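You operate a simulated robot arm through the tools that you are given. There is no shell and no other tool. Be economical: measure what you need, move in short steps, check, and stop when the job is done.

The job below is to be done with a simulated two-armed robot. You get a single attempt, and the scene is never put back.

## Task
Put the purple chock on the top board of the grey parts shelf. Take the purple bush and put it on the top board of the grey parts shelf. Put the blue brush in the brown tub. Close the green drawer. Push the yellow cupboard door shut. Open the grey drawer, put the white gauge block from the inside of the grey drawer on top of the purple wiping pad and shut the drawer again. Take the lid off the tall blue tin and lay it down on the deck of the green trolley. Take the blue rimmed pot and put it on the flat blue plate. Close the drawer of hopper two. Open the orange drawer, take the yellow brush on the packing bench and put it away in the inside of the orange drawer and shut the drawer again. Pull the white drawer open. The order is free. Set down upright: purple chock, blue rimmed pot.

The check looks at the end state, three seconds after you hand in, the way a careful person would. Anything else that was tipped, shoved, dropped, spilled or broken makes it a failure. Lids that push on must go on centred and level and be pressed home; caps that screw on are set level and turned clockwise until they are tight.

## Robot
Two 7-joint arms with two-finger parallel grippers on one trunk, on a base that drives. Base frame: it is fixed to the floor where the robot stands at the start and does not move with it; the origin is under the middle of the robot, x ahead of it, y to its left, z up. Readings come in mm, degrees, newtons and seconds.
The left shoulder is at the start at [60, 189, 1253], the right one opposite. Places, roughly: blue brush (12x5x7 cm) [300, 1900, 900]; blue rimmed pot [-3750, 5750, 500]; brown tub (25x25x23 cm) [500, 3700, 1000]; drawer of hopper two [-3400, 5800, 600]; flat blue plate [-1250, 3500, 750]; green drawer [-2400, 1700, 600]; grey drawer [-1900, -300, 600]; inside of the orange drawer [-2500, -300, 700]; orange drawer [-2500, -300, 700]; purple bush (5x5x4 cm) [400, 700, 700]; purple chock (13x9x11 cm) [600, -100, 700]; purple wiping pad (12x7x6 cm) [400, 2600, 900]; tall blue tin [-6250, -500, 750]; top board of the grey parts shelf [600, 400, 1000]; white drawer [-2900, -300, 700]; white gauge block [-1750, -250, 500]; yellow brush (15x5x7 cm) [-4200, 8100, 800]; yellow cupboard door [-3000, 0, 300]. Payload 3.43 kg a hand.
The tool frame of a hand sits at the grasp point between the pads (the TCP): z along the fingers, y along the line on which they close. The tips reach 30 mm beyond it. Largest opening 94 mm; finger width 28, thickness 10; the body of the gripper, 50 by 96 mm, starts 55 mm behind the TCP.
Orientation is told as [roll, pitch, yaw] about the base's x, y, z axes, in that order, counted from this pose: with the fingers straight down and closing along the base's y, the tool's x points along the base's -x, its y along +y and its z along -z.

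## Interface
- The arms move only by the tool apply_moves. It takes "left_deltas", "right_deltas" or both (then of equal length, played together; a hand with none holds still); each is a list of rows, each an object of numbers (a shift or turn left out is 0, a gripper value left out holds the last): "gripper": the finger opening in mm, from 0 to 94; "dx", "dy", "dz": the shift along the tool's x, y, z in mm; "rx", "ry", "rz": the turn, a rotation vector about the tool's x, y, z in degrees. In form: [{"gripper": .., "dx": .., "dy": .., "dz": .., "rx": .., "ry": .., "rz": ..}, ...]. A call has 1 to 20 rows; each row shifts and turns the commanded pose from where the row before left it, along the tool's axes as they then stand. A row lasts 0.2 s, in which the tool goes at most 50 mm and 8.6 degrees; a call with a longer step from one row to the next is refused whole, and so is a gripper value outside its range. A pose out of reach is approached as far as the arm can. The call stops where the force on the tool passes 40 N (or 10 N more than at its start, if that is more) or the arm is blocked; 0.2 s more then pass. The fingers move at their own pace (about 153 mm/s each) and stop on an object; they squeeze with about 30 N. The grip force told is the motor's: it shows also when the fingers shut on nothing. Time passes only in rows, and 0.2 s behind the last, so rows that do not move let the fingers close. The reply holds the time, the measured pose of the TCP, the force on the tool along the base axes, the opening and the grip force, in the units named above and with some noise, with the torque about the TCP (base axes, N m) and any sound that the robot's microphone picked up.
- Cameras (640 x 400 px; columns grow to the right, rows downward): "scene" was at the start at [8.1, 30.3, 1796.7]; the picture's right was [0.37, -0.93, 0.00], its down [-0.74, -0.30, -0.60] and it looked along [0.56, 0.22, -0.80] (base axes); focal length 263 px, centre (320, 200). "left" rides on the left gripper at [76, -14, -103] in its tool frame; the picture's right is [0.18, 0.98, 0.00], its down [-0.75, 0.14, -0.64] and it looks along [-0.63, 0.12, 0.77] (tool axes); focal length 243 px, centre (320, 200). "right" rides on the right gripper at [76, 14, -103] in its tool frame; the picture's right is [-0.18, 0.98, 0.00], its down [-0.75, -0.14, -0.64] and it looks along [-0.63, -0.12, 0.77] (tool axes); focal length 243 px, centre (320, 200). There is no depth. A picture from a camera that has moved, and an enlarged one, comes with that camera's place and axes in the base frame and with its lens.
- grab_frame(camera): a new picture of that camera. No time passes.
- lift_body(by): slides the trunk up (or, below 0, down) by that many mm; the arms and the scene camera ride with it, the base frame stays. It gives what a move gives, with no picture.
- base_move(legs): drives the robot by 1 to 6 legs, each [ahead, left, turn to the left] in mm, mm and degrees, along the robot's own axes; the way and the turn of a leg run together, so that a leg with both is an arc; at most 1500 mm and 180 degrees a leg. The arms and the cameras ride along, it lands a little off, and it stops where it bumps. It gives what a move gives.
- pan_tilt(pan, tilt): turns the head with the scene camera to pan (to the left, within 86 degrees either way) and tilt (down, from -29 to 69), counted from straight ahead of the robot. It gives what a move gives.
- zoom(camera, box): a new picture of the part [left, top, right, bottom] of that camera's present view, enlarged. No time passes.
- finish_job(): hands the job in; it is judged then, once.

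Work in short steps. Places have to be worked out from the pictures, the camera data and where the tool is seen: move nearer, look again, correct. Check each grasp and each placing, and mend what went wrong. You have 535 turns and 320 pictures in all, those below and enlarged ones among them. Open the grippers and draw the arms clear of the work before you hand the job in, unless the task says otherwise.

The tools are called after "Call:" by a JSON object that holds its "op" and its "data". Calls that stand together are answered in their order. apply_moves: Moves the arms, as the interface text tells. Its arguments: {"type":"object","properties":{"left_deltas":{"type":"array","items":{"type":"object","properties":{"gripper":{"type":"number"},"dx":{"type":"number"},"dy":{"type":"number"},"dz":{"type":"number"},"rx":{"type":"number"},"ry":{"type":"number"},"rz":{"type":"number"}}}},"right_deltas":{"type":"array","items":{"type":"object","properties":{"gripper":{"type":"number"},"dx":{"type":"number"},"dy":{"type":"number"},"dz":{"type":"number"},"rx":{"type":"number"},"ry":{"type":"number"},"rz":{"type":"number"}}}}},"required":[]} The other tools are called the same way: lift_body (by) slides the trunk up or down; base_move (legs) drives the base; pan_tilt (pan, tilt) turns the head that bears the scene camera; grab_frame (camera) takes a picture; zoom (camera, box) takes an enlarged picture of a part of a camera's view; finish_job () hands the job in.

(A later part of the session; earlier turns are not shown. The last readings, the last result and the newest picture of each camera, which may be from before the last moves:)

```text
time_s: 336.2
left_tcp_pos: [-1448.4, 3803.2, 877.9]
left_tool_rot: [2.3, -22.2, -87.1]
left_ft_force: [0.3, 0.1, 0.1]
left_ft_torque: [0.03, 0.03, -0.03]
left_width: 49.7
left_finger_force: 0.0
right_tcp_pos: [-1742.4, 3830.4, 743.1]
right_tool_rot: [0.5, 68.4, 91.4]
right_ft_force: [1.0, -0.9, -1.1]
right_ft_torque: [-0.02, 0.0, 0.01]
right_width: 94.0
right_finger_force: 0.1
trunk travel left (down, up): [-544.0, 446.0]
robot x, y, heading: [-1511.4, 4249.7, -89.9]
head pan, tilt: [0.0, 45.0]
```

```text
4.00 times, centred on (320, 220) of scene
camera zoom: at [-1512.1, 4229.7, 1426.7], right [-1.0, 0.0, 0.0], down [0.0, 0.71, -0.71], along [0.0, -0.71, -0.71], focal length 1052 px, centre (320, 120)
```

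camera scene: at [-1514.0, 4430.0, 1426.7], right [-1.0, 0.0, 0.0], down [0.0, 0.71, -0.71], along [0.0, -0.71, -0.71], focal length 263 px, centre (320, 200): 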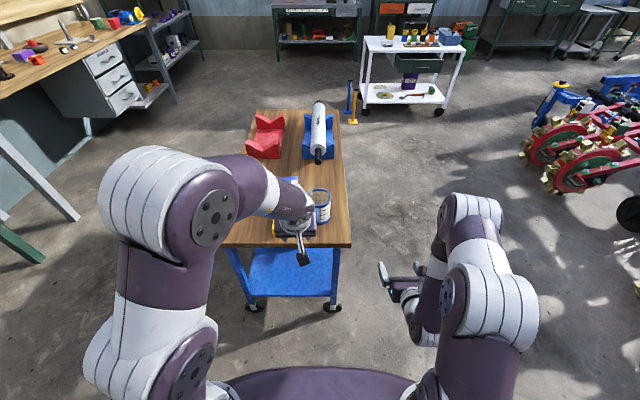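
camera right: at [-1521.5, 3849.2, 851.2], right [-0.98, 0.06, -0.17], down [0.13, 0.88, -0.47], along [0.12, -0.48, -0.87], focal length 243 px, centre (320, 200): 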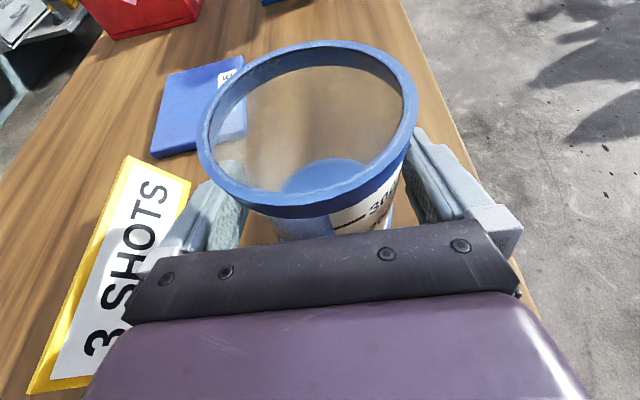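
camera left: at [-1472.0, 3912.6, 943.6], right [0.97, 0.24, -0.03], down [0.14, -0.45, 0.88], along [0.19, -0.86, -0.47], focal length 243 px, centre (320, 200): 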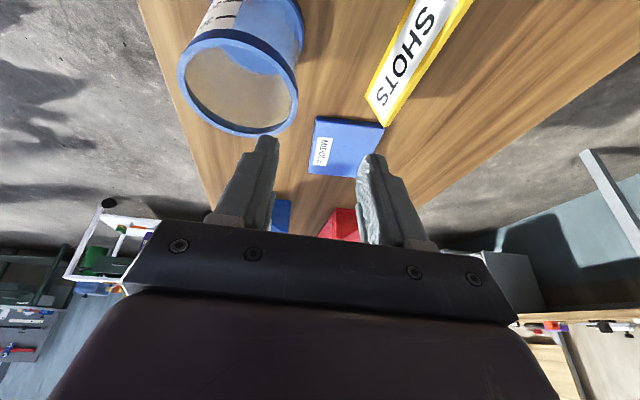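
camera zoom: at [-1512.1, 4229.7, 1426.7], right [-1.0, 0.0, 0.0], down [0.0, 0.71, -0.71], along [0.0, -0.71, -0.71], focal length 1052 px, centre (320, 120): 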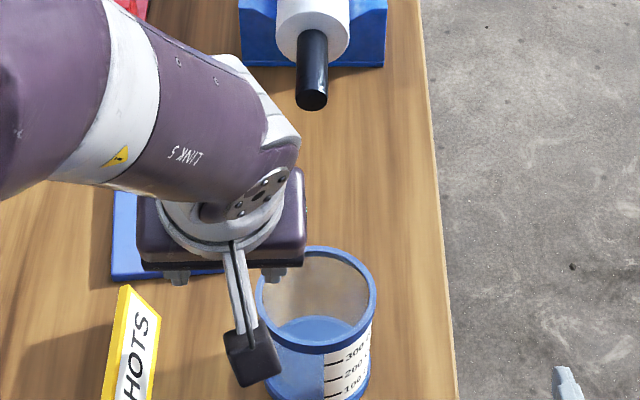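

Pot centre ≈[−1510,3771]. Shift right 20, forward 32, then lower so the fingers straddle the +x wall.

Call:
{"op": "base_move", "data": {"legs": [[32, -20, 0]]}}

Call:
{"op": "apply_moves", "data": {"left_deltas": [{"dx": 15, "dz": 37}, {}]}}

Call:
{"op": "grab_frame", "data": {"camera": "left"}}

Call:
{"op": "zoom", "data": {"camera": "scene", "box": [240, 170, 400, 270]}}

```text
time_s: 337.1
left_tcp_pos: [-1470.4, 3772.9, 876.9]
left_tool_rot: [2.4, -22.2, -87.1]
left_ft_force: [-0.7, -0.2, 0.8]
left_ft_torque: [0.02, -0.01, 0.02]
left_width: 50.1
left_finger_force: 0.0
right_tcp_pos: [-1763.7, 3798.8, 743.4]
right_tool_rot: [0.4, 68.5, 91.2]
right_ft_force: [0.4, 0.0, -0.5]
right_ft_torque: [-0.04, -0.02, 0.0]
right_width: 93.8
right_finger_force: 0.0
trunk travel left (down, up): [-544.0, 446.0]
robot x, y, heading: [-1533.1, 4218.0, -90.0]
head pan, tilt: [0.0, 45.0]
```

```text
time_s: 337.7
left_tcp_pos: [-1465.6, 3772.4, 838.2]
left_tool_rot: [2.3, -22.3, -87.1]
left_ft_force: [-0.3, 0.6, -0.1]
left_ft_torque: [-0.02, -0.04, -0.01]
left_width: 50.0
left_finger_force: 0.0
right_tcp_pos: [-1763.1, 3798.8, 742.5]
right_tool_rot: [0.6, 68.5, 91.4]
right_ft_force: [-0.2, 0.0, -0.3]
right_ft_torque: [0.03, 0.02, -0.01]
right_width: 94.2
right_finger_force: 0.1
trunk travel left (down, up): [-544.0, 446.0]
robot x, y, heading: [-1531.0, 4216.8, -90.0]
head pan, tilt: [0.0, 45.0]
```

```text
194 pictures are left
camera left: at [-1489.2, 3881.6, 904.0], right [0.97, 0.23, -0.03], down [0.14, -0.45, 0.88], along [0.19, -0.86, -0.47], focal length 243 px, centre (320, 200)
```

left: 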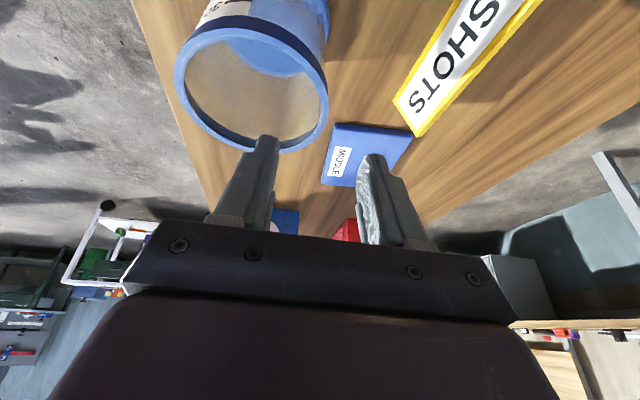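

```text
4.00 times, centred on (320, 220) of scene
camera zoom: at [-1532.1, 4199.8, 1426.8], right [-1.0, 0.0, 0.0], down [0.0, 0.71, -0.71], along [0.0, -0.71, -0.71], focal length 1052 px, centre (320, 120)
```

zoom: 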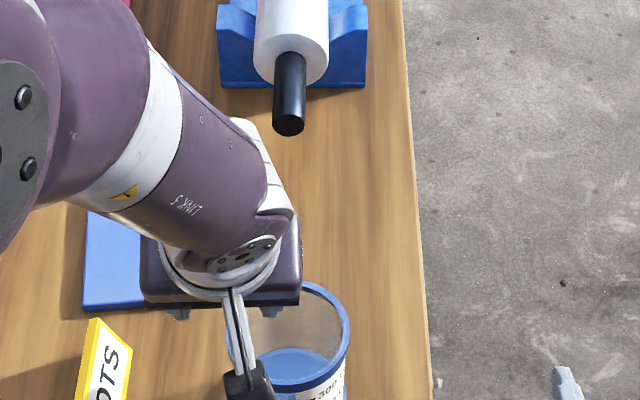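

Aligned over the +x wall. Lower 66 mm with drift compensation and check.

Call:
{"op": "apply_moves", "data": {"left_deltas": [{"dx": 8.3, "dz": 20.3, "dy": -2}, {"dx": 8.3, "dz": 20.3, "dy": -2.5}, {"dx": 8.3, "dz": 20.3, "dy": -2.5}]}}

Call:
{"op": "grab_frame", "data": {"camera": "left"}}

```text
time_s: 338.5
left_tcp_pos: [-1471.1, 3771.0, 770.5]
left_tool_rot: [2.3, -22.2, -87.0]
left_ft_force: [0.8, 0.4, -0.1]
left_ft_torque: [-0.01, 0.02, 0.04]
left_width: 49.9
left_finger_force: 0.0
right_tcp_pos: [-1763.8, 3798.8, 743.4]
right_tool_rot: [0.5, 68.4, 91.3]
right_ft_force: [-0.1, 0.8, -0.1]
right_ft_torque: [0.0, 0.03, -0.01]
right_width: 93.9
right_finger_force: 0.1
trunk travel left (down, up): [-544.0, 446.0]
robot x, y, heading: [-1531.2, 4216.9, -89.8]
head pan, tilt: [0.0, 45.0]
```

```text
192 pictures are left
camera left: at [-1494.7, 3880.8, 836.5], right [0.97, 0.23, -0.03], down [0.14, -0.45, 0.88], along [0.19, -0.86, -0.47], focal length 243 px, centre (320, 200)
```

left: 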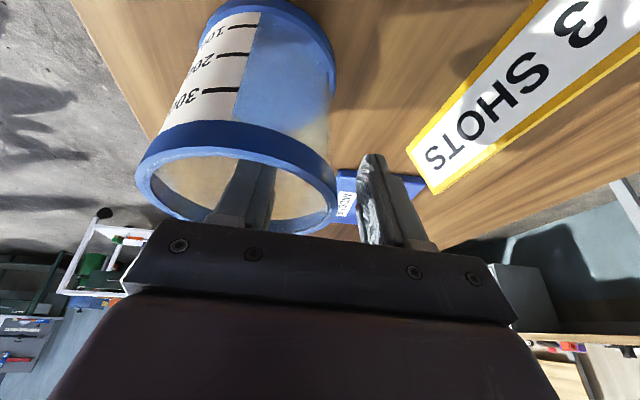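

One finger is inside, one outside the wall. Shift 3 mm and close.

Call:
{"op": "apply_moves", "data": {"left_deltas": [{"dy": 3}, {"gripper": 0}, {}, {}, {}]}}

Call:
{"op": "lift_body", "data": {"by": 40}}

Call:
{"op": "grab_frame", "data": {"camera": "left"}}

Call:
{"op": "zoom", "data": {"camera": "scene", "box": [240, 170, 400, 270]}}

```text
time_s: 339.7
left_tcp_pos: [-1469.3, 3772.1, 771.9]
left_tool_rot: [2.3, -22.3, -87.0]
left_ft_force: [-1.5, -1.8, 7.1]
left_ft_torque: [-0.13, 0.62, 0.09]
left_width: 12.2
left_finger_force: 29.8
right_tcp_pos: [-1764.1, 3800.4, 743.5]
right_tool_rot: [0.5, 68.4, 91.3]
right_ft_force: [0.6, 0.2, 0.2]
right_ft_torque: [-0.01, 0.03, 0.03]
right_width: 94.0
right_finger_force: 0.0
trunk travel left (down, up): [-544.0, 446.0]
robot x, y, heading: [-1530.9, 4215.1, -89.9]
head pan, tilt: [0.0, 45.0]
```

```text
time_s: 340.5
left_tcp_pos: [-1468.5, 3772.8, 811.8]
left_tool_rot: [2.4, -22.2, -87.1]
left_ft_force: [-0.2, -0.7, -1.3]
left_ft_torque: [0.02, -0.01, 0.01]
left_width: 10.4
left_finger_force: 29.7
right_tcp_pos: [-1763.2, 3799.5, 783.2]
right_tool_rot: [0.4, 68.3, 91.3]
right_ft_force: [0.1, -0.5, 0.4]
right_ft_torque: [-0.01, 0.04, 0.0]
right_width: 94.4
right_finger_force: 0.1
trunk travel left (down, up): [-584.0, 406.0]
robot x, y, heading: [-1529.9, 4218.6, -89.9]
head pan, tilt: [0.0, 45.0]
```

```text
191 pictures are left
camera left: at [-1492.2, 3881.0, 877.2], right [0.97, 0.24, -0.03], down [0.14, -0.45, 0.88], along [0.19, -0.86, -0.47], focal length 243 px, centre (320, 200)
```

left: 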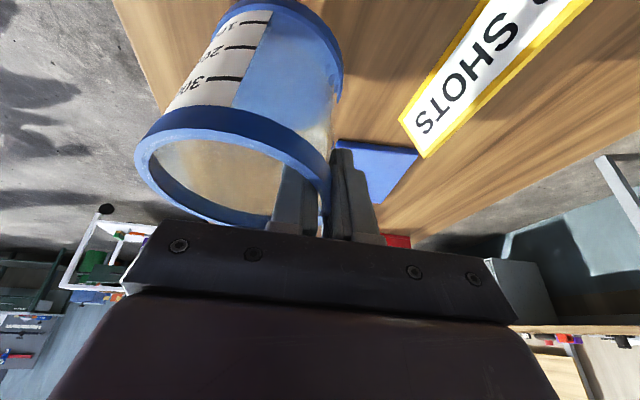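

```text
4.00 times, centred on (320, 220) of scene
camera zoom: at [-1532.1, 4198.6, 1466.7], right [-1.0, 0.0, 0.0], down [0.0, 0.71, -0.71], along [0.0, -0.71, -0.71], focal length 1052 px, centre (320, 120)
```

zoom: 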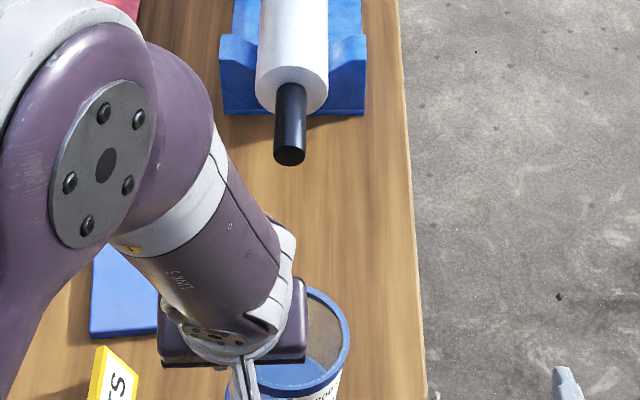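

Pot held by its wall. Plate centre ≈[−1370,3608]. Raise 120 mm, then extend the arm 160 mm and shift left 141 mm.

Call:
{"op": "lift_body", "data": {"by": 120}}

Call:
{"op": "base_move", "data": {"legs": [[0, 141, 0]]}}

Call:
{"op": "apply_moves", "data": {"left_deltas": [{"dx": -37, "dz": 15}, {"dx": -37, "dz": 15}, {"dx": -37, "dz": 15}, {"dx": -37, "dz": 15}]}}

Call:
{"op": "grab_frame", "data": {"camera": "left"}}

Call:
{"op": "grab_frame", "data": {"camera": "scene"}}

```text
time_s: 342.0
left_tcp_pos: [-1467.7, 3771.7, 932.0]
left_tool_rot: [2.2, -22.2, -87.1]
left_ft_force: [-0.2, -0.2, -0.8]
left_ft_torque: [0.0, -0.03, -0.02]
left_width: 10.5
left_finger_force: 29.7
right_tcp_pos: [-1764.0, 3800.3, 902.9]
right_tool_rot: [0.5, 68.4, 91.4]
right_ft_force: [-0.1, -0.5, 0.1]
right_ft_torque: [0.03, 0.02, 0.0]
right_width: 94.0
right_finger_force: 0.1
trunk travel left (down, up): [-704.0, 286.0]
robot x, y, heading: [-1532.1, 4219.5, -89.5]
head pan, tilt: [0.0, 45.0]
```

```text
time_s: 343.3
left_tcp_pos: [-1325.6, 3772.5, 931.5]
left_tool_rot: [2.3, -22.2, -87.1]
left_ft_force: [0.2, -0.1, -1.2]
left_ft_torque: [0.0, 0.0, 0.01]
left_width: 10.4
left_finger_force: 30.3
right_tcp_pos: [-1620.2, 3799.5, 903.6]
right_tool_rot: [0.6, 68.4, 91.6]
right_ft_force: [0.2, 0.4, -0.1]
right_ft_torque: [0.01, 0.0, -0.05]
right_width: 93.8
right_finger_force: 0.1
trunk travel left (down, up): [-704.0, 286.0]
robot x, y, heading: [-1392.3, 4218.1, -89.5]
head pan, tilt: [0.0, 45.0]
```

```text
time_s: 344.3
left_tcp_pos: [-1314.2, 3611.3, 930.4]
left_tool_rot: [2.3, -22.0, -86.9]
left_ft_force: [-0.3, -0.4, -0.4]
left_ft_torque: [0.03, 0.0, 0.0]
left_width: 10.2
left_finger_force: 30.3
right_tcp_pos: [-1621.3, 3798.5, 903.0]
right_tool_rot: [0.6, 68.3, 91.5]
right_ft_force: [0.8, -0.8, -0.1]
right_ft_torque: [0.0, -0.02, -0.01]
right_width: 94.1
right_finger_force: 0.0
trunk travel left (down, up): [-704.0, 286.0]
robot x, y, heading: [-1390.5, 4218.9, -89.9]
head pan, tilt: [0.0, 45.0]
```

```text
189 pictures are left
camera left: at [-1339.2, 3719.9, 996.0], right [0.97, 0.24, -0.03], down [0.14, -0.45, 0.88], along [0.19, -0.86, -0.47], focal length 243 px, centre (320, 200)
```

left: 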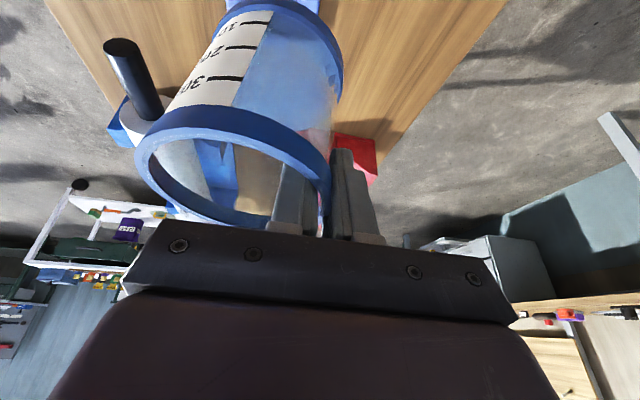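

```text
188 pictures are left
camera scene: at [-1390.4, 4197.5, 1586.7], right [-1.0, 0.0, 0.0], down [0.0, 0.71, -0.71], along [0.0, -0.71, -0.71], focal length 263 px, centre (320, 200)
```

scene: 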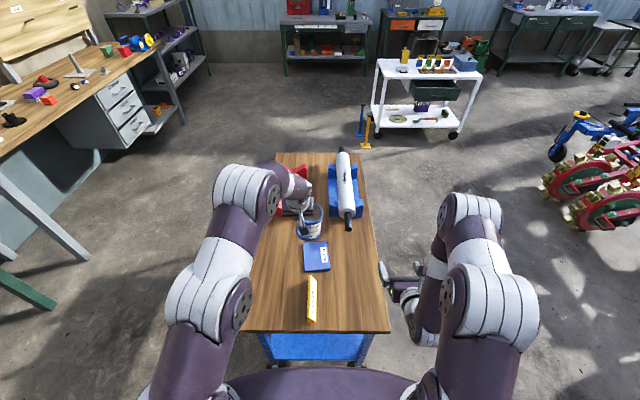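

Plate centre ≈[−1373,3613]. Shift 16 mm right and lower 130 mm.

Call:
{"op": "apply_moves", "data": {"left_deltas": [{"dy": -8}, {"dy": -8}, {}]}}

Call:
{"op": "lift_body", "data": {"by": -128}}

Call:
{"op": "zoom", "data": {"camera": "scene", "box": [240, 150, 400, 250]}}

Call:
{"op": "grab_frame", "data": {"camera": "left"}}

```text
time_s: 345.1
left_tcp_pos: [-1331.1, 3612.2, 930.3]
left_tool_rot: [2.2, -22.2, -87.0]
left_ft_force: [0.1, -1.2, -1.0]
left_ft_torque: [0.0, -0.02, 0.01]
left_width: 10.6
left_finger_force: 29.9
right_tcp_pos: [-1620.8, 3799.8, 901.9]
right_tool_rot: [0.5, 68.4, 91.5]
right_ft_force: [0.0, 0.3, 0.4]
right_ft_torque: [0.0, 0.0, 0.0]
right_width: 94.3
right_finger_force: 0.0
trunk travel left (down, up): [-704.0, 286.0]
robot x, y, heading: [-1389.0, 4217.9, -89.5]
head pan, tilt: [0.0, 45.0]
```

```text
time_s: 346.7
left_tcp_pos: [-1330.4, 3611.7, 802.7]
left_tool_rot: [2.3, -22.2, -87.0]
left_ft_force: [-0.4, 0.1, -0.8]
left_ft_torque: [-0.03, -0.03, 0.02]
left_width: 10.5
left_finger_force: 30.4
right_tcp_pos: [-1620.8, 3798.9, 774.7]
right_tool_rot: [0.5, 68.4, 91.5]
right_ft_force: [-0.1, 0.3, -0.1]
right_ft_torque: [0.02, 0.02, 0.0]
right_width: 93.9
right_finger_force: 0.1
trunk travel left (down, up): [-576.0, 414.0]
robot x, y, heading: [-1391.0, 4218.5, -89.7]
head pan, tilt: [0.0, 45.0]
```

```text
4.00 times, centred on (320, 200) of scene
camera zoom: at [-1390.6, 4199.5, 1458.8], right [-1.0, 0.0, 0.0], down [0.0, 0.71, -0.71], along [0.0, -0.71, -0.71], focal length 1052 px, centre (320, 200)
```

zoom: 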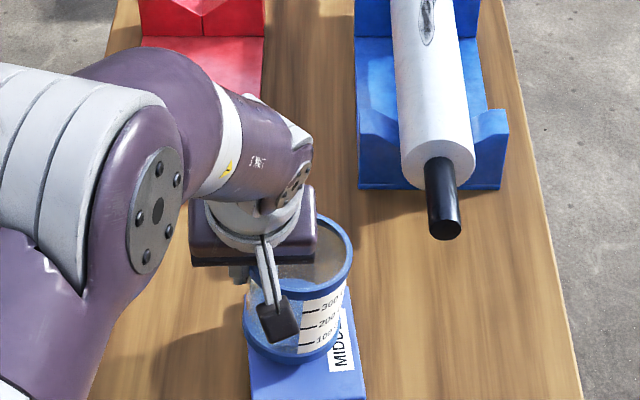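

```text
186 pictures are left
camera left: at [-1355.0, 3720.5, 868.8], right [0.97, 0.24, -0.03], down [0.14, -0.45, 0.88], along [0.19, -0.86, -0.47], focal length 243 px, centre (320, 200)
```

left: 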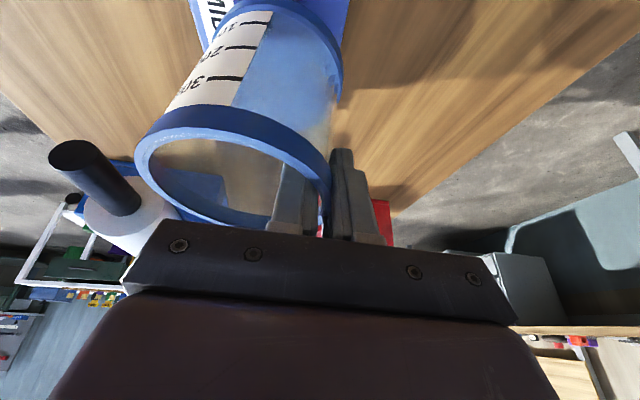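

Aligned above the plate. Lower gently to contact.

Call:
{"op": "apply_moves", "data": {"left_deltas": [{"dx": 1.9, "dz": 4.6, "dy": -0.6}, {"dx": 1.9, "dz": 4.6, "dy": -0.6}]}}

Call:
{"op": "apply_moves", "data": {"left_deltas": [{"dx": 0.95, "dz": 2.3, "dy": -0.3}, {"dx": 0.95, "dz": 2.3, "dy": -0.3}]}}

Call:
{"op": "apply_moves", "data": {"left_deltas": [{"dx": 0.95, "dz": 2.3, "dy": -0.3}]}}

```text
time_s: 347.3
left_tcp_pos: [-1331.4, 3611.2, 792.6]
left_tool_rot: [2.3, -22.1, -87.0]
left_ft_force: [-0.5, 0.0, -0.3]
left_ft_torque: [0.0, -0.03, 0.0]
left_width: 10.6
left_finger_force: 30.7
right_tcp_pos: [-1621.2, 3799.4, 774.7]
right_tool_rot: [0.5, 68.3, 91.5]
right_ft_force: [0.3, 0.7, 0.6]
right_ft_torque: [-0.01, -0.02, 0.0]
right_width: 94.0
right_finger_force: 0.0
trunk travel left (down, up): [-576.0, 414.0]
robot x, y, heading: [-1396.3, 4217.9, -89.7]
head pan, tilt: [0.0, 45.0]
```

```text
time_s: 347.9
left_tcp_pos: [-1331.6, 3611.3, 789.2]
left_tool_rot: [2.3, -22.4, -87.0]
left_ft_force: [2.5, 0.7, 7.7]
left_ft_torque: [0.16, 0.28, -0.03]
left_width: 10.5
left_finger_force: 30.2
right_tcp_pos: [-1620.4, 3800.8, 775.0]
right_tool_rot: [0.7, 68.5, 91.5]
right_ft_force: [0.3, 0.6, -0.4]
right_ft_torque: [-0.01, -0.01, -0.03]
right_width: 94.1
right_finger_force: 0.1
trunk travel left (down, up): [-576.0, 414.0]
robot x, y, heading: [-1393.3, 4221.7, -89.8]
head pan, tilt: [0.0, 45.0]
```

```text
time_s: 348.3
left_tcp_pos: [-1331.9, 3610.7, 787.9]
left_tool_rot: [2.2, -22.6, -86.9]
left_ft_force: [7.7, 2.2, 20.7]
left_ft_torque: [0.29, 0.69, -0.14]
left_width: 10.6
left_finger_force: 30.3
right_tcp_pos: [-1620.0, 3801.1, 775.9]
right_tool_rot: [0.7, 68.6, 91.6]
right_ft_force: [-0.6, -0.6, -0.2]
right_ft_torque: [-0.02, -0.04, -0.01]
right_width: 94.1
right_finger_force: 0.1
trunk travel left (down, up): [-576.0, 414.0]
robot x, y, heading: [-1388.4, 4219.3, -89.8]
head pan, tilt: [0.0, 45.0]
```

In contact. Release to 40 mm, rise straight up and verify.

Call:
{"op": "apply_moves", "data": {"left_deltas": [{"dx": -0.9, "dz": -2.2}, {"gripper": 42}, {}, {}]}}

Call:
{"op": "lift_body", "data": {"by": 130}}

Call:
{"op": "grab_frame", "data": {"camera": "left"}}

Call:
{"op": "zoom", "data": {"camera": "scene", "box": [240, 180, 400, 280]}}

```text
time_s: 349.3
left_tcp_pos: [-1333.3, 3611.0, 788.3]
left_tool_rot: [2.3, -22.2, -87.0]
left_ft_force: [0.5, 0.3, 0.0]
left_ft_torque: [0.03, 0.01, 0.0]
left_width: 41.9
left_finger_force: 0.1
right_tcp_pos: [-1622.1, 3798.9, 775.8]
right_tool_rot: [0.5, 68.6, 91.5]
right_ft_force: [-0.2, 1.1, -0.1]
right_ft_torque: [0.02, -0.01, 0.04]
right_width: 94.1
right_finger_force: 0.0
trunk travel left (down, up): [-576.0, 414.0]
robot x, y, heading: [-1389.9, 4217.9, -90.0]
head pan, tilt: [0.0, 45.0]
```

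```text
time_s: 350.9
left_tcp_pos: [-1333.5, 3610.5, 917.7]
left_tool_rot: [2.2, -22.2, -87.0]
left_ft_force: [0.3, 0.4, -0.6]
left_ft_torque: [0.0, -0.04, -0.02]
left_width: 42.3
left_finger_force: 0.0
right_tcp_pos: [-1621.1, 3799.2, 903.8]
right_tool_rot: [0.5, 68.4, 91.3]
right_ft_force: [-0.4, -0.1, 0.2]
right_ft_torque: [-0.03, 0.02, 0.02]
right_width: 94.2
right_finger_force: 0.1
trunk travel left (down, up): [-706.0, 284.0]
robot x, y, heading: [-1389.7, 4219.8, -89.8]
head pan, tilt: [0.0, 45.0]
```

```text
185 pictures are left
camera left: at [-1357.0, 3720.2, 983.7], right [0.97, 0.24, -0.03], down [0.14, -0.45, 0.88], along [0.2, -0.86, -0.47], focal length 243 px, centre (320, 200)
```

left: 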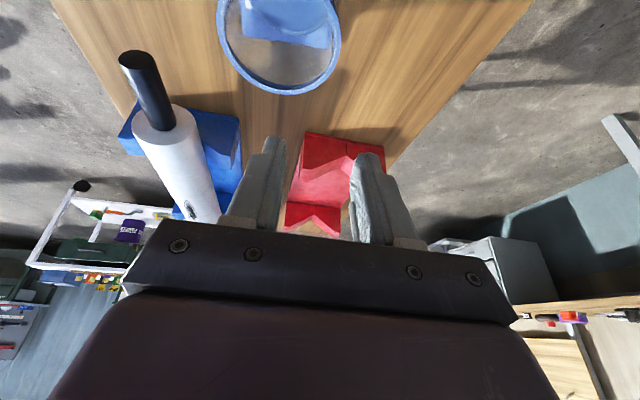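

```text
4.00 times, centred on (320, 230) of scene
camera zoom: at [-1390.7, 4199.2, 1588.7], right [-1.0, 0.0, 0.0], down [0.0, 0.71, -0.71], along [0.0, -0.71, -0.71], focal length 1052 px, centre (320, 80)
```

zoom: 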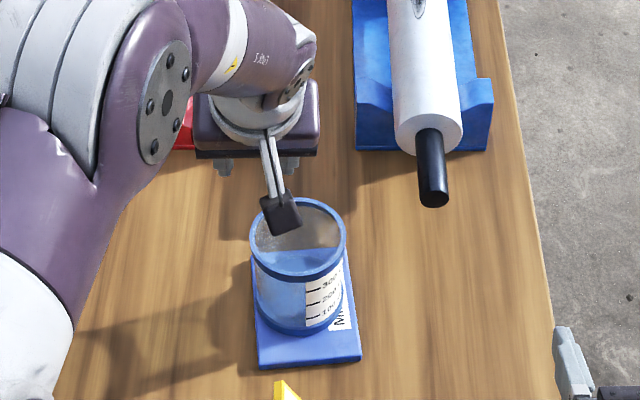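

The pot stands upright on the plate. Next, the yellow brush: I drive around to the north benches and look.

Call:
{"op": "base_move", "data": {"legs": [[-1400, 0, 0], [-1150, 0, 0], [0, 0, 180]]}}

Call:
{"op": "base_move", "data": {"legs": [[0, 1400, 0], [0, 1200, 0]]}}

Call:
{"op": "pan_tilt", "data": {"pan": 10, "tilt": 30}}

Call:
{"op": "grab_frame", "data": {"camera": "scene"}}

```text
time_s: 370.5
left_tcp_pos: [-1474.4, 7348.1, 917.5]
left_tool_rot: [2.3, -22.3, 91.8]
left_ft_force: [-0.6, -0.6, -0.7]
left_ft_torque: [0.01, 0.01, 0.0]
left_width: 41.6
left_finger_force: 0.0
right_tcp_pos: [-1189.3, 7154.3, 905.6]
right_tool_rot: [0.5, 68.4, -89.8]
right_ft_force: [-0.8, 0.9, 0.2]
right_ft_torque: [-0.02, 0.0, 0.0]
right_width: 94.1
right_finger_force: 0.1
trunk travel left (down, up): [-706.0, 284.0]
robot x, y, heading: [-1426.9, 6743.6, 89.1]
head pan, tilt: [0.0, 45.0]
```

```text
time_s: 383.1
left_tcp_pos: [-4025.1, 7457.5, 917.8]
left_tool_rot: [2.3, -22.2, 88.7]
left_ft_force: [0.3, -0.1, -0.4]
left_ft_torque: [-0.02, 0.0, 0.01]
left_width: 42.2
left_finger_force: 0.0
right_tcp_pos: [-3752.3, 7247.3, 905.3]
right_tool_rot: [0.6, 68.4, -93.0]
right_ft_force: [0.3, -0.1, 0.6]
right_ft_torque: [-0.03, -0.03, 0.0]
right_width: 94.0
right_finger_force: 0.1
trunk travel left (down, up): [-706.0, 284.0]
robot x, y, heading: [-4012.8, 6847.7, 85.8]
head pan, tilt: [0.0, 45.0]
```

```text
time_s: 383.8
left_tcp_pos: [-4025.7, 7457.0, 916.8]
left_tool_rot: [2.3, -22.2, 88.5]
left_ft_force: [1.2, -0.3, -0.3]
left_ft_torque: [0.05, 0.01, 0.0]
left_width: 42.1
left_finger_force: 0.1
right_tcp_pos: [-3752.0, 7247.5, 906.1]
right_tool_rot: [0.5, 68.4, -92.9]
right_ft_force: [-0.9, 0.0, 0.9]
right_ft_torque: [0.0, -0.02, 0.04]
right_width: 93.9
right_finger_force: 0.1
trunk travel left (down, up): [-706.0, 284.0]
robot x, y, heading: [-4014.6, 6849.3, 85.7]
head pan, tilt: [10.0, 30.0]
```

```text
183 pictures are left
camera scene: at [-4028.0, 6881.1, 1611.3], right [0.99, 0.1, 0.0], down [0.05, -0.5, -0.87], along [-0.09, 0.86, -0.5], focal length 263 px, centre (320, 200)
```

scene: 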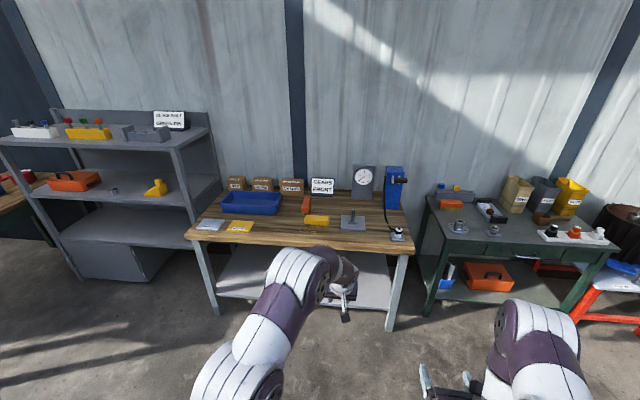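

Zoom on the packing bench to find the yellow brush.

Call:
{"op": "zoom", "data": {"camera": "scene", "box": [190, 160, 420, 260]}}

```text
2.78 times, centred on (305, 210) of scene
camera zoom: at [-4028.0, 6881.1, 1611.3], right [0.99, 0.1, 0.0], down [0.05, -0.5, -0.87], along [-0.09, 0.86, -0.5], focal length 732 px, centre (362, 172)
```

zoom: 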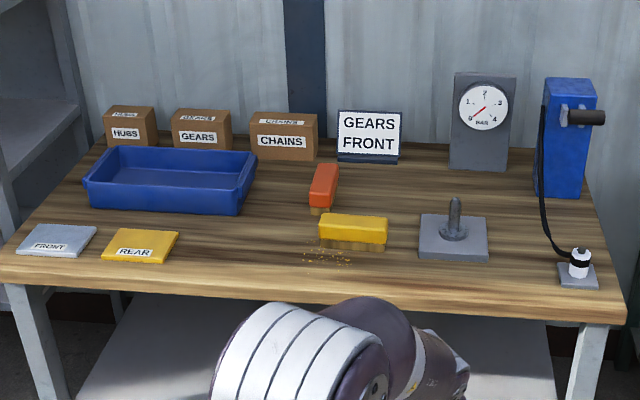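

The yellow brush lies along x at ≈[−4164,8010]. I need the gripper to close along y, so I turn the left wrist by −88°.

Call:
{"op": "apply_moves", "data": {"left_deltas": [{"rz": -8.5, "gripper": 75}, {"rz": -8.5}, {"rz": -8.5}, {"rz": -8.5}, {"rz": -8.5}, {"rz": -8.5}, {"rz": -8.5}, {"rz": -8.5}, {"rz": -8.5}, {"rz": -8.5}]}}

Call:
{"op": "grab_frame", "data": {"camera": "left"}}

```text
time_s: 386.0
left_tcp_pos: [-4024.9, 7456.5, 917.9]
left_tool_rot: [-22.0, -4.0, 175.1]
left_ft_force: [0.3, -0.5, 0.2]
left_ft_torque: [0.02, 0.02, 0.01]
left_width: 75.0
left_finger_force: 0.1
right_tcp_pos: [-3751.5, 7248.8, 905.0]
right_tool_rot: [0.4, 68.4, -92.9]
right_ft_force: [-0.9, -0.1, 0.5]
right_ft_torque: [-0.02, 0.01, 0.01]
right_width: 93.9
right_finger_force: 0.1
trunk travel left (down, up): [-706.0, 284.0]
robot x, y, heading: [-4014.7, 6848.2, 85.9]
head pan, tilt: [10.0, 30.0]
```

```text
181 pictures are left
camera left: at [-3944.0, 7426.2, 1013.1], right [0.08, -0.92, -0.38], down [-0.74, -0.31, 0.59], along [-0.66, 0.24, -0.71], focal length 243 px, centre (320, 200)
```

left: 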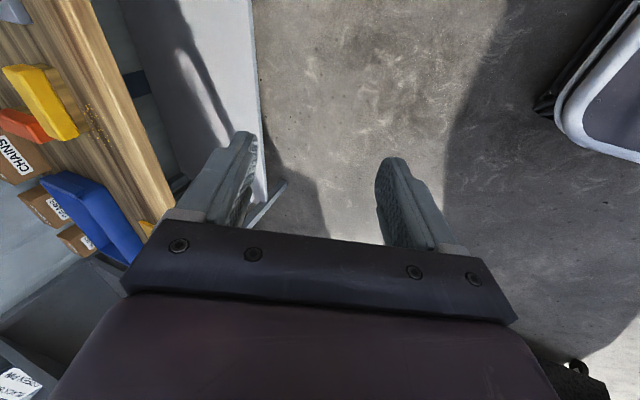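

Turn the base to exactly 90° and bring the fingers vertical (rx −22°).

Call:
{"op": "base_move", "data": {"legs": [[0, 0, 4.2]]}}

Call:
{"op": "apply_moves", "data": {"left_deltas": [{"rx": -7.3}, {"rx": -7.3}, {"rx": -7.3}]}}

```text
time_s: 386.9
left_tcp_pos: [-4069.4, 7456.3, 917.5]
left_tool_rot: [-22.1, -4.1, 179.1]
left_ft_force: [-0.5, 0.6, 0.7]
left_ft_torque: [-0.01, 0.0, 0.0]
left_width: 75.1
left_finger_force: 0.0
right_tcp_pos: [-3780.3, 7266.8, 905.3]
right_tool_rot: [0.6, 68.4, -88.7]
right_ft_force: [1.0, 0.3, -0.1]
right_ft_torque: [-0.01, 0.02, 0.0]
right_width: 94.0
right_finger_force: 0.0
trunk travel left (down, up): [-706.0, 284.0]
robot x, y, heading: [-4013.1, 6845.5, 90.2]
head pan, tilt: [10.0, 30.0]
```

```text
time_s: 387.7
left_tcp_pos: [-4070.7, 7428.3, 905.6]
left_tool_rot: [-10.3, -7.4, 179.7]
left_ft_force: [-0.2, 0.2, 0.8]
left_ft_torque: [-0.02, -0.01, -0.05]
left_width: 74.9
left_finger_force: 0.1
left hand out of reach, approached as far as the arm can: row 1, 2, 3
right_tcp_pos: [-3782.1, 7266.4, 905.0]
right_tool_rot: [0.5, 68.5, -88.8]
right_ft_force: [-0.3, -0.7, -0.5]
right_ft_torque: [0.02, 0.0, -0.01]
right_width: 93.7
right_finger_force: 0.0
trunk travel left (down, up): [-706.0, 284.0]
robot x, y, heading: [-4012.5, 6850.0, 90.1]
head pan, tilt: [10.0, 30.0]
```

Retract ~100 mm and lower, then finish levelling.

Call:
{"op": "apply_moves", "data": {"left_deltas": [{"dy": 35}, {"dy": 35}, {"dy": 35}, {"dz": 35}, {"dz": 35}, {"rx": -5, "ry": 3.7}, {"rx": -5, "ry": 3.7}]}}

Call:
{"op": "grab_frame", "data": {"camera": "scene"}}

```text
time_s: 389.3
left_tcp_pos: [-4082.0, 7338.1, 817.7]
left_tool_rot: [-5.5, -3.7, 179.2]
left_ft_force: [-0.3, 0.3, 0.3]
left_ft_torque: [0.03, 0.04, 0.03]
left_width: 74.9
left_finger_force: 0.1
left hand out of reach, approached as far as the arm can: row 7
right_tcp_pos: [-3781.4, 7265.7, 904.9]
right_tool_rot: [0.4, 68.5, -88.7]
right_ft_force: [0.0, -1.5, 0.0]
right_ft_torque: [-0.04, 0.02, 0.0]
right_width: 94.3
right_finger_force: 0.1
trunk travel left (down, up): [-706.0, 284.0]
robot x, y, heading: [-4013.7, 6846.4, 90.5]
head pan, tilt: [10.0, 30.0]
```

```text
180 pictures are left
camera scene: at [-4029.9, 6879.8, 1611.4], right [0.98, 0.18, 0.0], down [0.09, -0.49, -0.87], along [-0.15, 0.85, -0.5], focal length 263 px, centre (320, 200)
```

scene: 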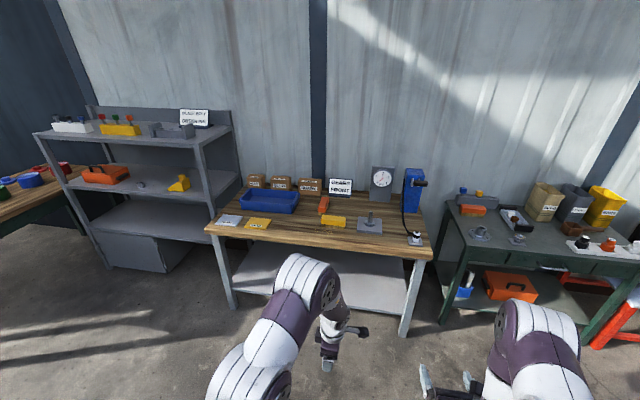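

Good pose. I retract the right hand, raise 150, and drive over the bench toward the brush.

Call:
{"op": "apply_moves", "data": {"right_deltas": [{"dz": -37, "dx": -15}, {"dz": -37, "dx": -15}, {"dz": -37, "dx": -15}]}}

Call:
{"op": "lift_body", "data": {"by": 170}}

Call:
{"op": "base_move", "data": {"legs": [[0, 82, 0], [520, 0, 0]]}}

Call:
{"op": "grab_frame", "data": {"camera": "left"}}

Call:
{"op": "grab_frame", "data": {"camera": "scene"}}

```text
time_s: 390.3
left_tcp_pos: [-4082.0, 7338.8, 817.9]
left_tool_rot: [-5.5, -3.7, 179.3]
left_ft_force: [-0.7, -0.7, -0.9]
left_ft_torque: [-0.02, 0.01, 0.03]
left_width: 74.9
left_finger_force: 0.1
right_tcp_pos: [-3757.3, 7172.0, 905.9]
right_tool_rot: [17.0, 72.4, -73.4]
right_ft_force: [0.4, 0.6, -0.8]
right_ft_torque: [0.01, 0.0, 0.0]
right_width: 94.4
right_finger_force: 0.0
trunk travel left (down, up): [-706.0, 284.0]
robot x, y, heading: [-4014.7, 6843.5, 90.2]
head pan, tilt: [10.0, 30.0]
stopped in row 3 (right hand): the arm was blocked; the commanded pose is now the measured one
```

```text
time_s: 392.2
left_tcp_pos: [-4082.1, 7339.0, 988.8]
left_tool_rot: [-5.4, -3.7, 179.2]
left_ft_force: [0.6, -0.3, 0.2]
left_ft_torque: [0.01, 0.01, -0.02]
left_width: 75.0
left_finger_force: 0.1
right_tcp_pos: [-3755.5, 7171.1, 1075.4]
right_tool_rot: [16.7, 72.4, -73.7]
right_ft_force: [-0.9, 0.1, 0.5]
right_ft_torque: [0.02, 0.02, 0.02]
right_width: 94.0
right_finger_force: 0.0
trunk travel left (down, up): [-876.0, 114.0]
robot x, y, heading: [-4011.8, 6849.5, 90.1]
head pan, tilt: [10.0, 30.0]
```

```text
time_s: 395.9
left_tcp_pos: [-4158.2, 7864.6, 989.3]
left_tool_rot: [-5.5, -3.7, 178.9]
left_ft_force: [0.1, -0.5, 0.4]
left_ft_torque: [0.01, 0.02, 0.01]
left_width: 75.1
left_finger_force: 0.0
right_tcp_pos: [-3835.0, 7695.4, 1077.1]
right_tool_rot: [16.7, 72.5, -74.1]
right_ft_force: [0.1, 0.0, -0.3]
right_ft_torque: [-0.01, -0.02, -0.02]
right_width: 93.8
right_finger_force: 0.0
trunk travel left (down, up): [-876.0, 114.0]
robot x, y, heading: [-4092.7, 7374.2, 90.0]
head pan, tilt: [10.0, 30.0]
```

```text
179 pictures are left
camera left: at [-4075.8, 7868.0, 1087.8], right [0.16, -0.98, -0.11], down [-0.71, -0.19, 0.67], along [-0.68, -0.03, -0.73], focal length 243 px, centre (320, 200)
```

left: 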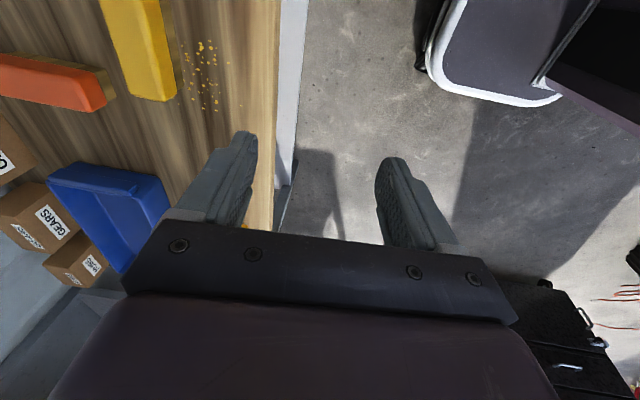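

```text
178 pictures are left
camera scene: at [-4110.0, 7405.6, 1781.4], right [0.99, 0.17, 0.0], down [0.08, -0.49, -0.87], along [-0.15, 0.85, -0.5], focal length 263 px, centre (320, 200)
```

scene: 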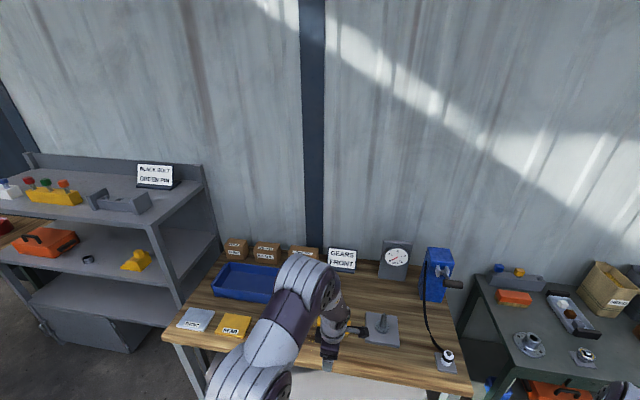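

Triangulation gives table z≈700, brush top ≈770 at [−4168,8113]. Drive forward 248, left 10, then view.

Call:
{"op": "base_move", "data": {"legs": [[248, 10, 0]]}}

Call:
{"op": "lift_body", "data": {"by": -130}}

Call:
{"op": "grab_frame", "data": {"camera": "left"}}

Call:
{"op": "grab_frame", "data": {"camera": "scene"}}

```text
time_s: 397.8
left_tcp_pos: [-4166.7, 8113.9, 989.4]
left_tool_rot: [-5.6, -3.7, 178.6]
left_ft_force: [-0.1, -0.1, 0.0]
left_ft_torque: [-0.01, -0.03, -0.01]
left_width: 75.2
left_finger_force: 0.0
right_tcp_pos: [-3841.4, 7943.0, 1076.1]
right_tool_rot: [16.9, 72.5, -74.0]
right_ft_force: [1.0, -0.4, -0.3]
right_ft_torque: [0.0, -0.01, -0.01]
right_width: 93.9
right_finger_force: 0.1
trunk travel left (down, up): [-876.0, 114.0]
robot x, y, heading: [-4102.9, 7622.9, 89.5]
head pan, tilt: [10.0, 30.0]
```

```text
time_s: 399.3
left_tcp_pos: [-4165.0, 8114.6, 859.4]
left_tool_rot: [-5.6, -3.7, 178.5]
left_ft_force: [-0.9, 0.2, 0.0]
left_ft_torque: [0.02, -0.02, 0.01]
left_width: 75.0
left_finger_force: 0.0
right_tcp_pos: [-3840.4, 7944.4, 946.3]
right_tool_rot: [16.9, 72.4, -74.0]
right_ft_force: [0.4, -0.3, -0.2]
right_ft_torque: [0.03, 0.0, 0.04]
right_width: 94.1
right_finger_force: 0.1
trunk travel left (down, up): [-746.0, 244.0]
robot x, y, heading: [-4102.5, 7621.5, 89.6]
head pan, tilt: [10.0, 30.0]
```

```text
177 pictures are left
camera left: at [-4082.2, 8117.6, 957.7], right [0.15, -0.98, -0.11], down [-0.72, -0.19, 0.67], along [-0.68, -0.03, -0.73], focal length 243 px, centre (320, 200)
```

left: 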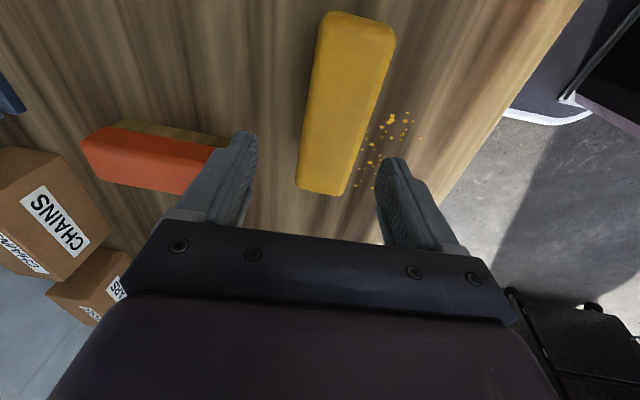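

```text
176 pictures are left
camera scene: at [-4118.4, 7655.5, 1651.4], right [0.99, 0.17, 0.0], down [0.08, -0.49, -0.87], along [-0.14, 0.85, -0.5], focal length 263 px, centre (320, 200)
```

scene: 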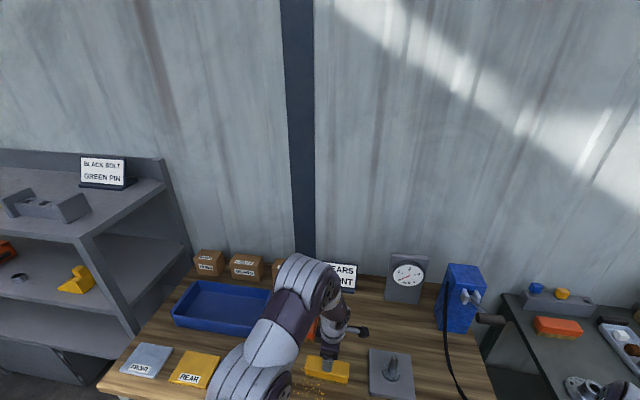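

Brush confirmed at [−4171,8111], top 770. Trim 3 mm, narrow the opening to 68, and lower 115 mm.

Call:
{"op": "apply_moves", "data": {"left_deltas": [{"dy": 3.5, "gripper": 68}, {}]}}

Call:
{"op": "lift_body", "data": {"by": -80}}

Call:
{"op": "grab_frame", "data": {"camera": "left"}}

```text
time_s: 399.9
left_tcp_pos: [-4166.2, 8108.7, 858.6]
left_tool_rot: [-5.5, -3.7, 178.6]
left_ft_force: [0.2, -0.6, -1.1]
left_ft_torque: [-0.03, 0.04, 0.01]
left_width: 68.0
left_finger_force: 0.0
right_tcp_pos: [-3840.4, 7944.3, 946.7]
right_tool_rot: [16.9, 72.5, -74.1]
right_ft_force: [0.0, -1.1, 0.1]
right_ft_torque: [0.02, -0.02, -0.02]
right_width: 94.1
right_finger_force: 0.0
trunk travel left (down, up): [-746.0, 244.0]
robot x, y, heading: [-4098.6, 7624.4, 89.3]
head pan, tilt: [10.0, 30.0]
```

```text
time_s: 401.1
left_tcp_pos: [-4165.8, 8110.0, 778.3]
left_tool_rot: [-5.5, -3.7, 178.6]
left_ft_force: [-0.1, 0.4, 0.0]
left_ft_torque: [0.0, -0.03, 0.05]
left_width: 68.3
left_finger_force: 0.0
right_tcp_pos: [-3842.3, 7944.0, 866.4]
right_tool_rot: [17.1, 72.5, -74.0]
right_ft_force: [0.4, 0.7, -0.4]
right_ft_torque: [0.01, -0.03, 0.04]
right_width: 93.8
right_finger_force: 0.1
trunk travel left (down, up): [-666.0, 324.0]
robot x, y, heading: [-4102.2, 7625.9, 89.6]
head pan, tilt: [10.0, 30.0]
```

```text
175 pictures are left
camera left: at [-4082.6, 8113.4, 877.7], right [0.15, -0.98, -0.11], down [-0.72, -0.19, 0.67], along [-0.68, -0.03, -0.73], focal length 243 px, centre (320, 200)
```

left: 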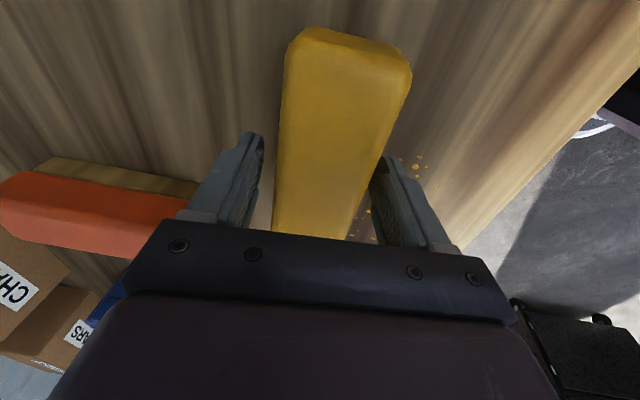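

Lower 36 mm and close.

Call:
{"op": "lift_body", "data": {"by": -36}}

Call:
{"op": "apply_moves", "data": {"left_deltas": [{"gripper": 30}, {}, {}, {}]}}

Call:
{"op": "lift_body", "data": {"by": 200}}

Call:
{"op": "grab_frame", "data": {"camera": "left"}}

```text
time_s: 401.7
left_tcp_pos: [-4165.7, 8110.9, 755.6]
left_tool_rot: [-5.8, -3.8, 178.7]
left_ft_force: [0.0, -3.5, 9.7]
left_ft_torque: [-0.57, -0.08, -0.02]
left_width: 69.3
left_finger_force: 1.7
right_tcp_pos: [-3841.2, 7942.9, 840.6]
right_tool_rot: [17.1, 72.6, -73.9]
right_ft_force: [0.1, -0.1, 0.5]
right_ft_torque: [-0.03, 0.0, -0.01]
right_width: 93.9
right_finger_force: 0.0
trunk travel left (down, up): [-639.0, 351.0]
robot x, y, heading: [-4103.7, 7626.3, 89.6]
head pan, tilt: [10.0, 30.0]
stopped: the force on the tool passed its limit (the readings are from after the stop); the commanded pose is now the measured one
```

```text
time_s: 402.7
left_tcp_pos: [-4165.9, 8111.1, 755.3]
left_tool_rot: [-5.8, -3.8, 178.6]
left_ft_force: [1.1, -0.7, 4.7]
left_ft_torque: [-0.1, 0.15, 0.02]
left_width: 54.0
left_finger_force: 30.2
right_tcp_pos: [-3840.8, 7943.3, 839.4]
right_tool_rot: [17.1, 72.5, -74.1]
right_ft_force: [-0.5, 0.2, -0.5]
right_ft_torque: [-0.02, 0.0, -0.01]
right_width: 93.8
right_finger_force: 0.1
trunk travel left (down, up): [-639.0, 351.0]
robot x, y, heading: [-4102.1, 7621.4, 89.6]
head pan, tilt: [10.0, 30.0]
```

```text
time_s: 404.9
left_tcp_pos: [-4165.1, 8111.3, 953.8]
left_tool_rot: [-5.7, -3.8, 178.6]
left_ft_force: [-0.7, 0.2, -0.9]
left_ft_torque: [0.02, -0.02, -0.01]
left_width: 53.9
left_finger_force: 29.9
right_tcp_pos: [-3841.1, 7944.6, 1038.7]
right_tool_rot: [17.0, 72.5, -74.1]
right_ft_force: [0.1, 0.2, -0.1]
right_ft_torque: [0.0, -0.04, 0.01]
right_width: 93.8
right_finger_force: 0.0
trunk travel left (down, up): [-839.0, 151.0]
robot x, y, heading: [-4099.9, 7623.5, 89.7]
head pan, tilt: [10.0, 30.0]
```

```text
174 pictures are left
camera left: at [-4082.4, 8114.8, 1053.1], right [0.15, -0.98, -0.11], down [-0.72, -0.19, 0.67], along [-0.68, -0.03, -0.73], focal length 243 px, centre (320, 200)
```

left: 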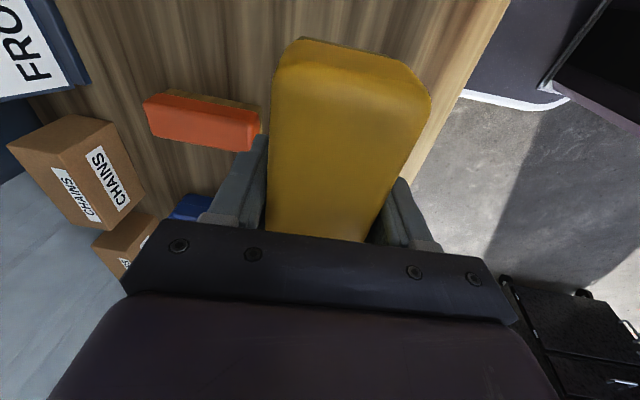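

Brush held. I carry it to the south side: back off, turn, and drive along the lane x≈−650.

Call:
{"op": "base_move", "data": {"legs": [[-800, 0, 0], [0, 0, 180], [0, 1200, 0], [0, 1200, 0], [0, 1050, 0]]}}

Call:
{"op": "base_move", "data": {"legs": [[1400, 0, 0], [1400, 0, 0], [1400, 0, 0]]}}

Call:
{"op": "pan_tilt", "data": {"pan": -40, "tilt": 25}}

Call:
{"op": "grab_frame", "data": {"camera": "scene"}}

```text
time_s: 432.8
left_tcp_pos: [-631.6, 6260.9, 954.7]
left_tool_rot: [-5.7, -3.8, -4.5]
left_ft_force: [-0.6, 0.3, -0.5]
left_ft_torque: [0.02, 0.02, 0.0]
left_width: 54.0
left_finger_force: 29.8
right_tcp_pos: [-946.0, 6445.6, 1039.5]
right_tool_rot: [16.9, 72.6, 102.8]
right_ft_force: [-0.6, 0.3, 0.4]
right_ft_torque: [0.02, 0.04, -0.01]
right_width: 94.2
right_finger_force: 0.1
trunk travel left (down, up): [-839.0, 151.0]
robot x, y, heading: [-668.5, 6753.6, -93.7]
head pan, tilt: [10.0, 30.0]
```

```text
time_s: 450.4
left_tcp_pos: [-914.9, 2642.1, 954.1]
left_tool_rot: [-5.8, -3.8, -12.8]
left_ft_force: [-0.2, 0.4, -1.1]
left_ft_torque: [0.0, 0.0, 0.01]
left_width: 54.1
left_finger_force: 30.0
right_tcp_pos: [-1198.8, 2870.8, 1039.9]
right_tool_rot: [17.1, 72.5, 94.6]
right_ft_force: [-0.5, 0.4, -0.8]
right_ft_torque: [0.0, 0.01, 0.0]
right_width: 94.2
right_finger_force: 0.1
trunk travel left (down, up): [-839.0, 151.0]
robot x, y, heading: [-883.1, 3133.0, -102.1]
head pan, tilt: [10.0, 30.0]
stopped in leg 3: the robot was blocked; the commanded pose is now the measured one
```

```text
time_s: 451.6
left_tcp_pos: [-914.0, 2643.2, 954.1]
left_tool_rot: [-5.8, -3.7, -12.7]
left_ft_force: [-0.6, 0.1, -1.1]
left_ft_torque: [0.0, 0.01, 0.0]
left_width: 54.1
left_finger_force: 30.3
right_tcp_pos: [-1198.5, 2871.9, 1040.7]
right_tool_rot: [17.2, 72.5, 94.8]
right_ft_force: [0.7, -0.5, -0.3]
right_ft_torque: [0.02, -0.04, 0.01]
right_width: 94.0
right_finger_force: 0.1
trunk travel left (down, up): [-839.0, 151.0]
robot x, y, heading: [-878.7, 3133.8, -102.2]
head pan, tilt: [-40.0, 25.0]
```

```text
173 pictures are left
camera scene: at [-939.6, 3138.3, 1752.6], right [-0.62, 0.79, 0.0], down [0.33, 0.26, -0.91], along [-0.71, -0.56, -0.42], focal length 263 px, centre (320, 200)
```

scene: 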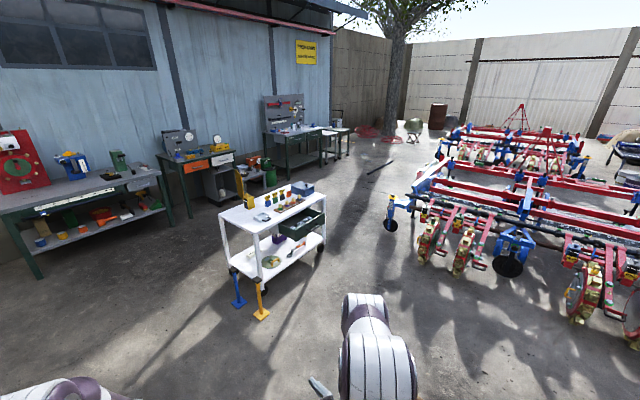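

I drifted and bumped the wooden table's side. I move away and check the table and pot.

Call:
{"op": "base_move", "data": {"legs": [[0, 300, 0], [0, 0, 12]]}}

Call:
{"op": "pan_tilt", "data": {"pan": -86, "tilt": 35}}

Call:
{"op": "grab_frame", "data": {"camera": "scene"}}

```text
time_s: 454.4
left_tcp_pos: [-513.2, 2584.5, 955.0]
left_tool_rot: [-5.8, -3.7, -0.7]
left_ft_force: [0.9, 0.1, -2.3]
left_ft_torque: [0.0, 0.01, 0.01]
left_width: 53.8
left_finger_force: 30.2
right_tcp_pos: [-840.5, 2747.4, 1039.6]
right_tool_rot: [17.3, 72.5, 106.9]
right_ft_force: [0.5, 0.4, 0.0]
right_ft_torque: [0.03, -0.01, 0.0]
right_width: 94.2
right_finger_force: 0.0
trunk travel left (down, up): [-839.0, 151.0]
robot x, y, heading: [-585.7, 3071.1, -89.7]
head pan, tilt: [-40.0, 25.0]
```

```text
time_s: 455.6
left_tcp_pos: [-514.8, 2585.4, 955.1]
left_tool_rot: [-5.7, -3.9, -0.6]
left_ft_force: [-0.3, 0.6, -2.1]
left_ft_torque: [0.02, 0.01, 0.03]
left_width: 54.2
left_finger_force: 30.0
right_tcp_pos: [-841.2, 2746.1, 1040.1]
right_tool_rot: [17.1, 72.5, 106.9]
right_ft_force: [-0.3, -0.2, -0.5]
right_ft_torque: [-0.01, 0.01, -0.01]
right_width: 93.7
right_finger_force: 0.1
trunk travel left (down, up): [-839.0, 151.0]
robot x, y, heading: [-583.8, 3073.1, -89.6]
head pan, tilt: [-85.9, 35.0]
```

```text
172 pictures are left
camera scene: at [-672.8, 3127.5, 1736.8], right [-0.08, 1.0, 0.0], down [0.57, 0.04, -0.82], along [-0.82, -0.06, -0.57], focal length 263 px, centre (320, 200)
```

scene: 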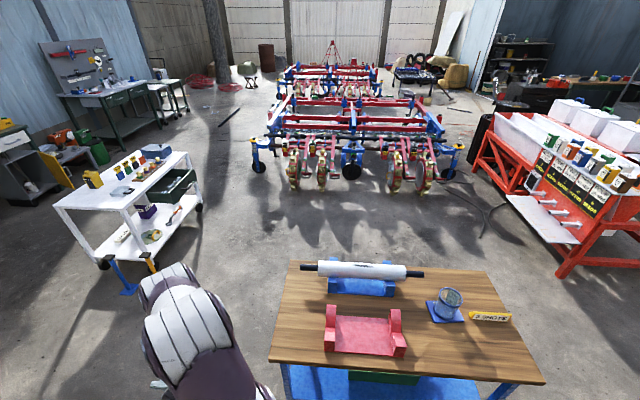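

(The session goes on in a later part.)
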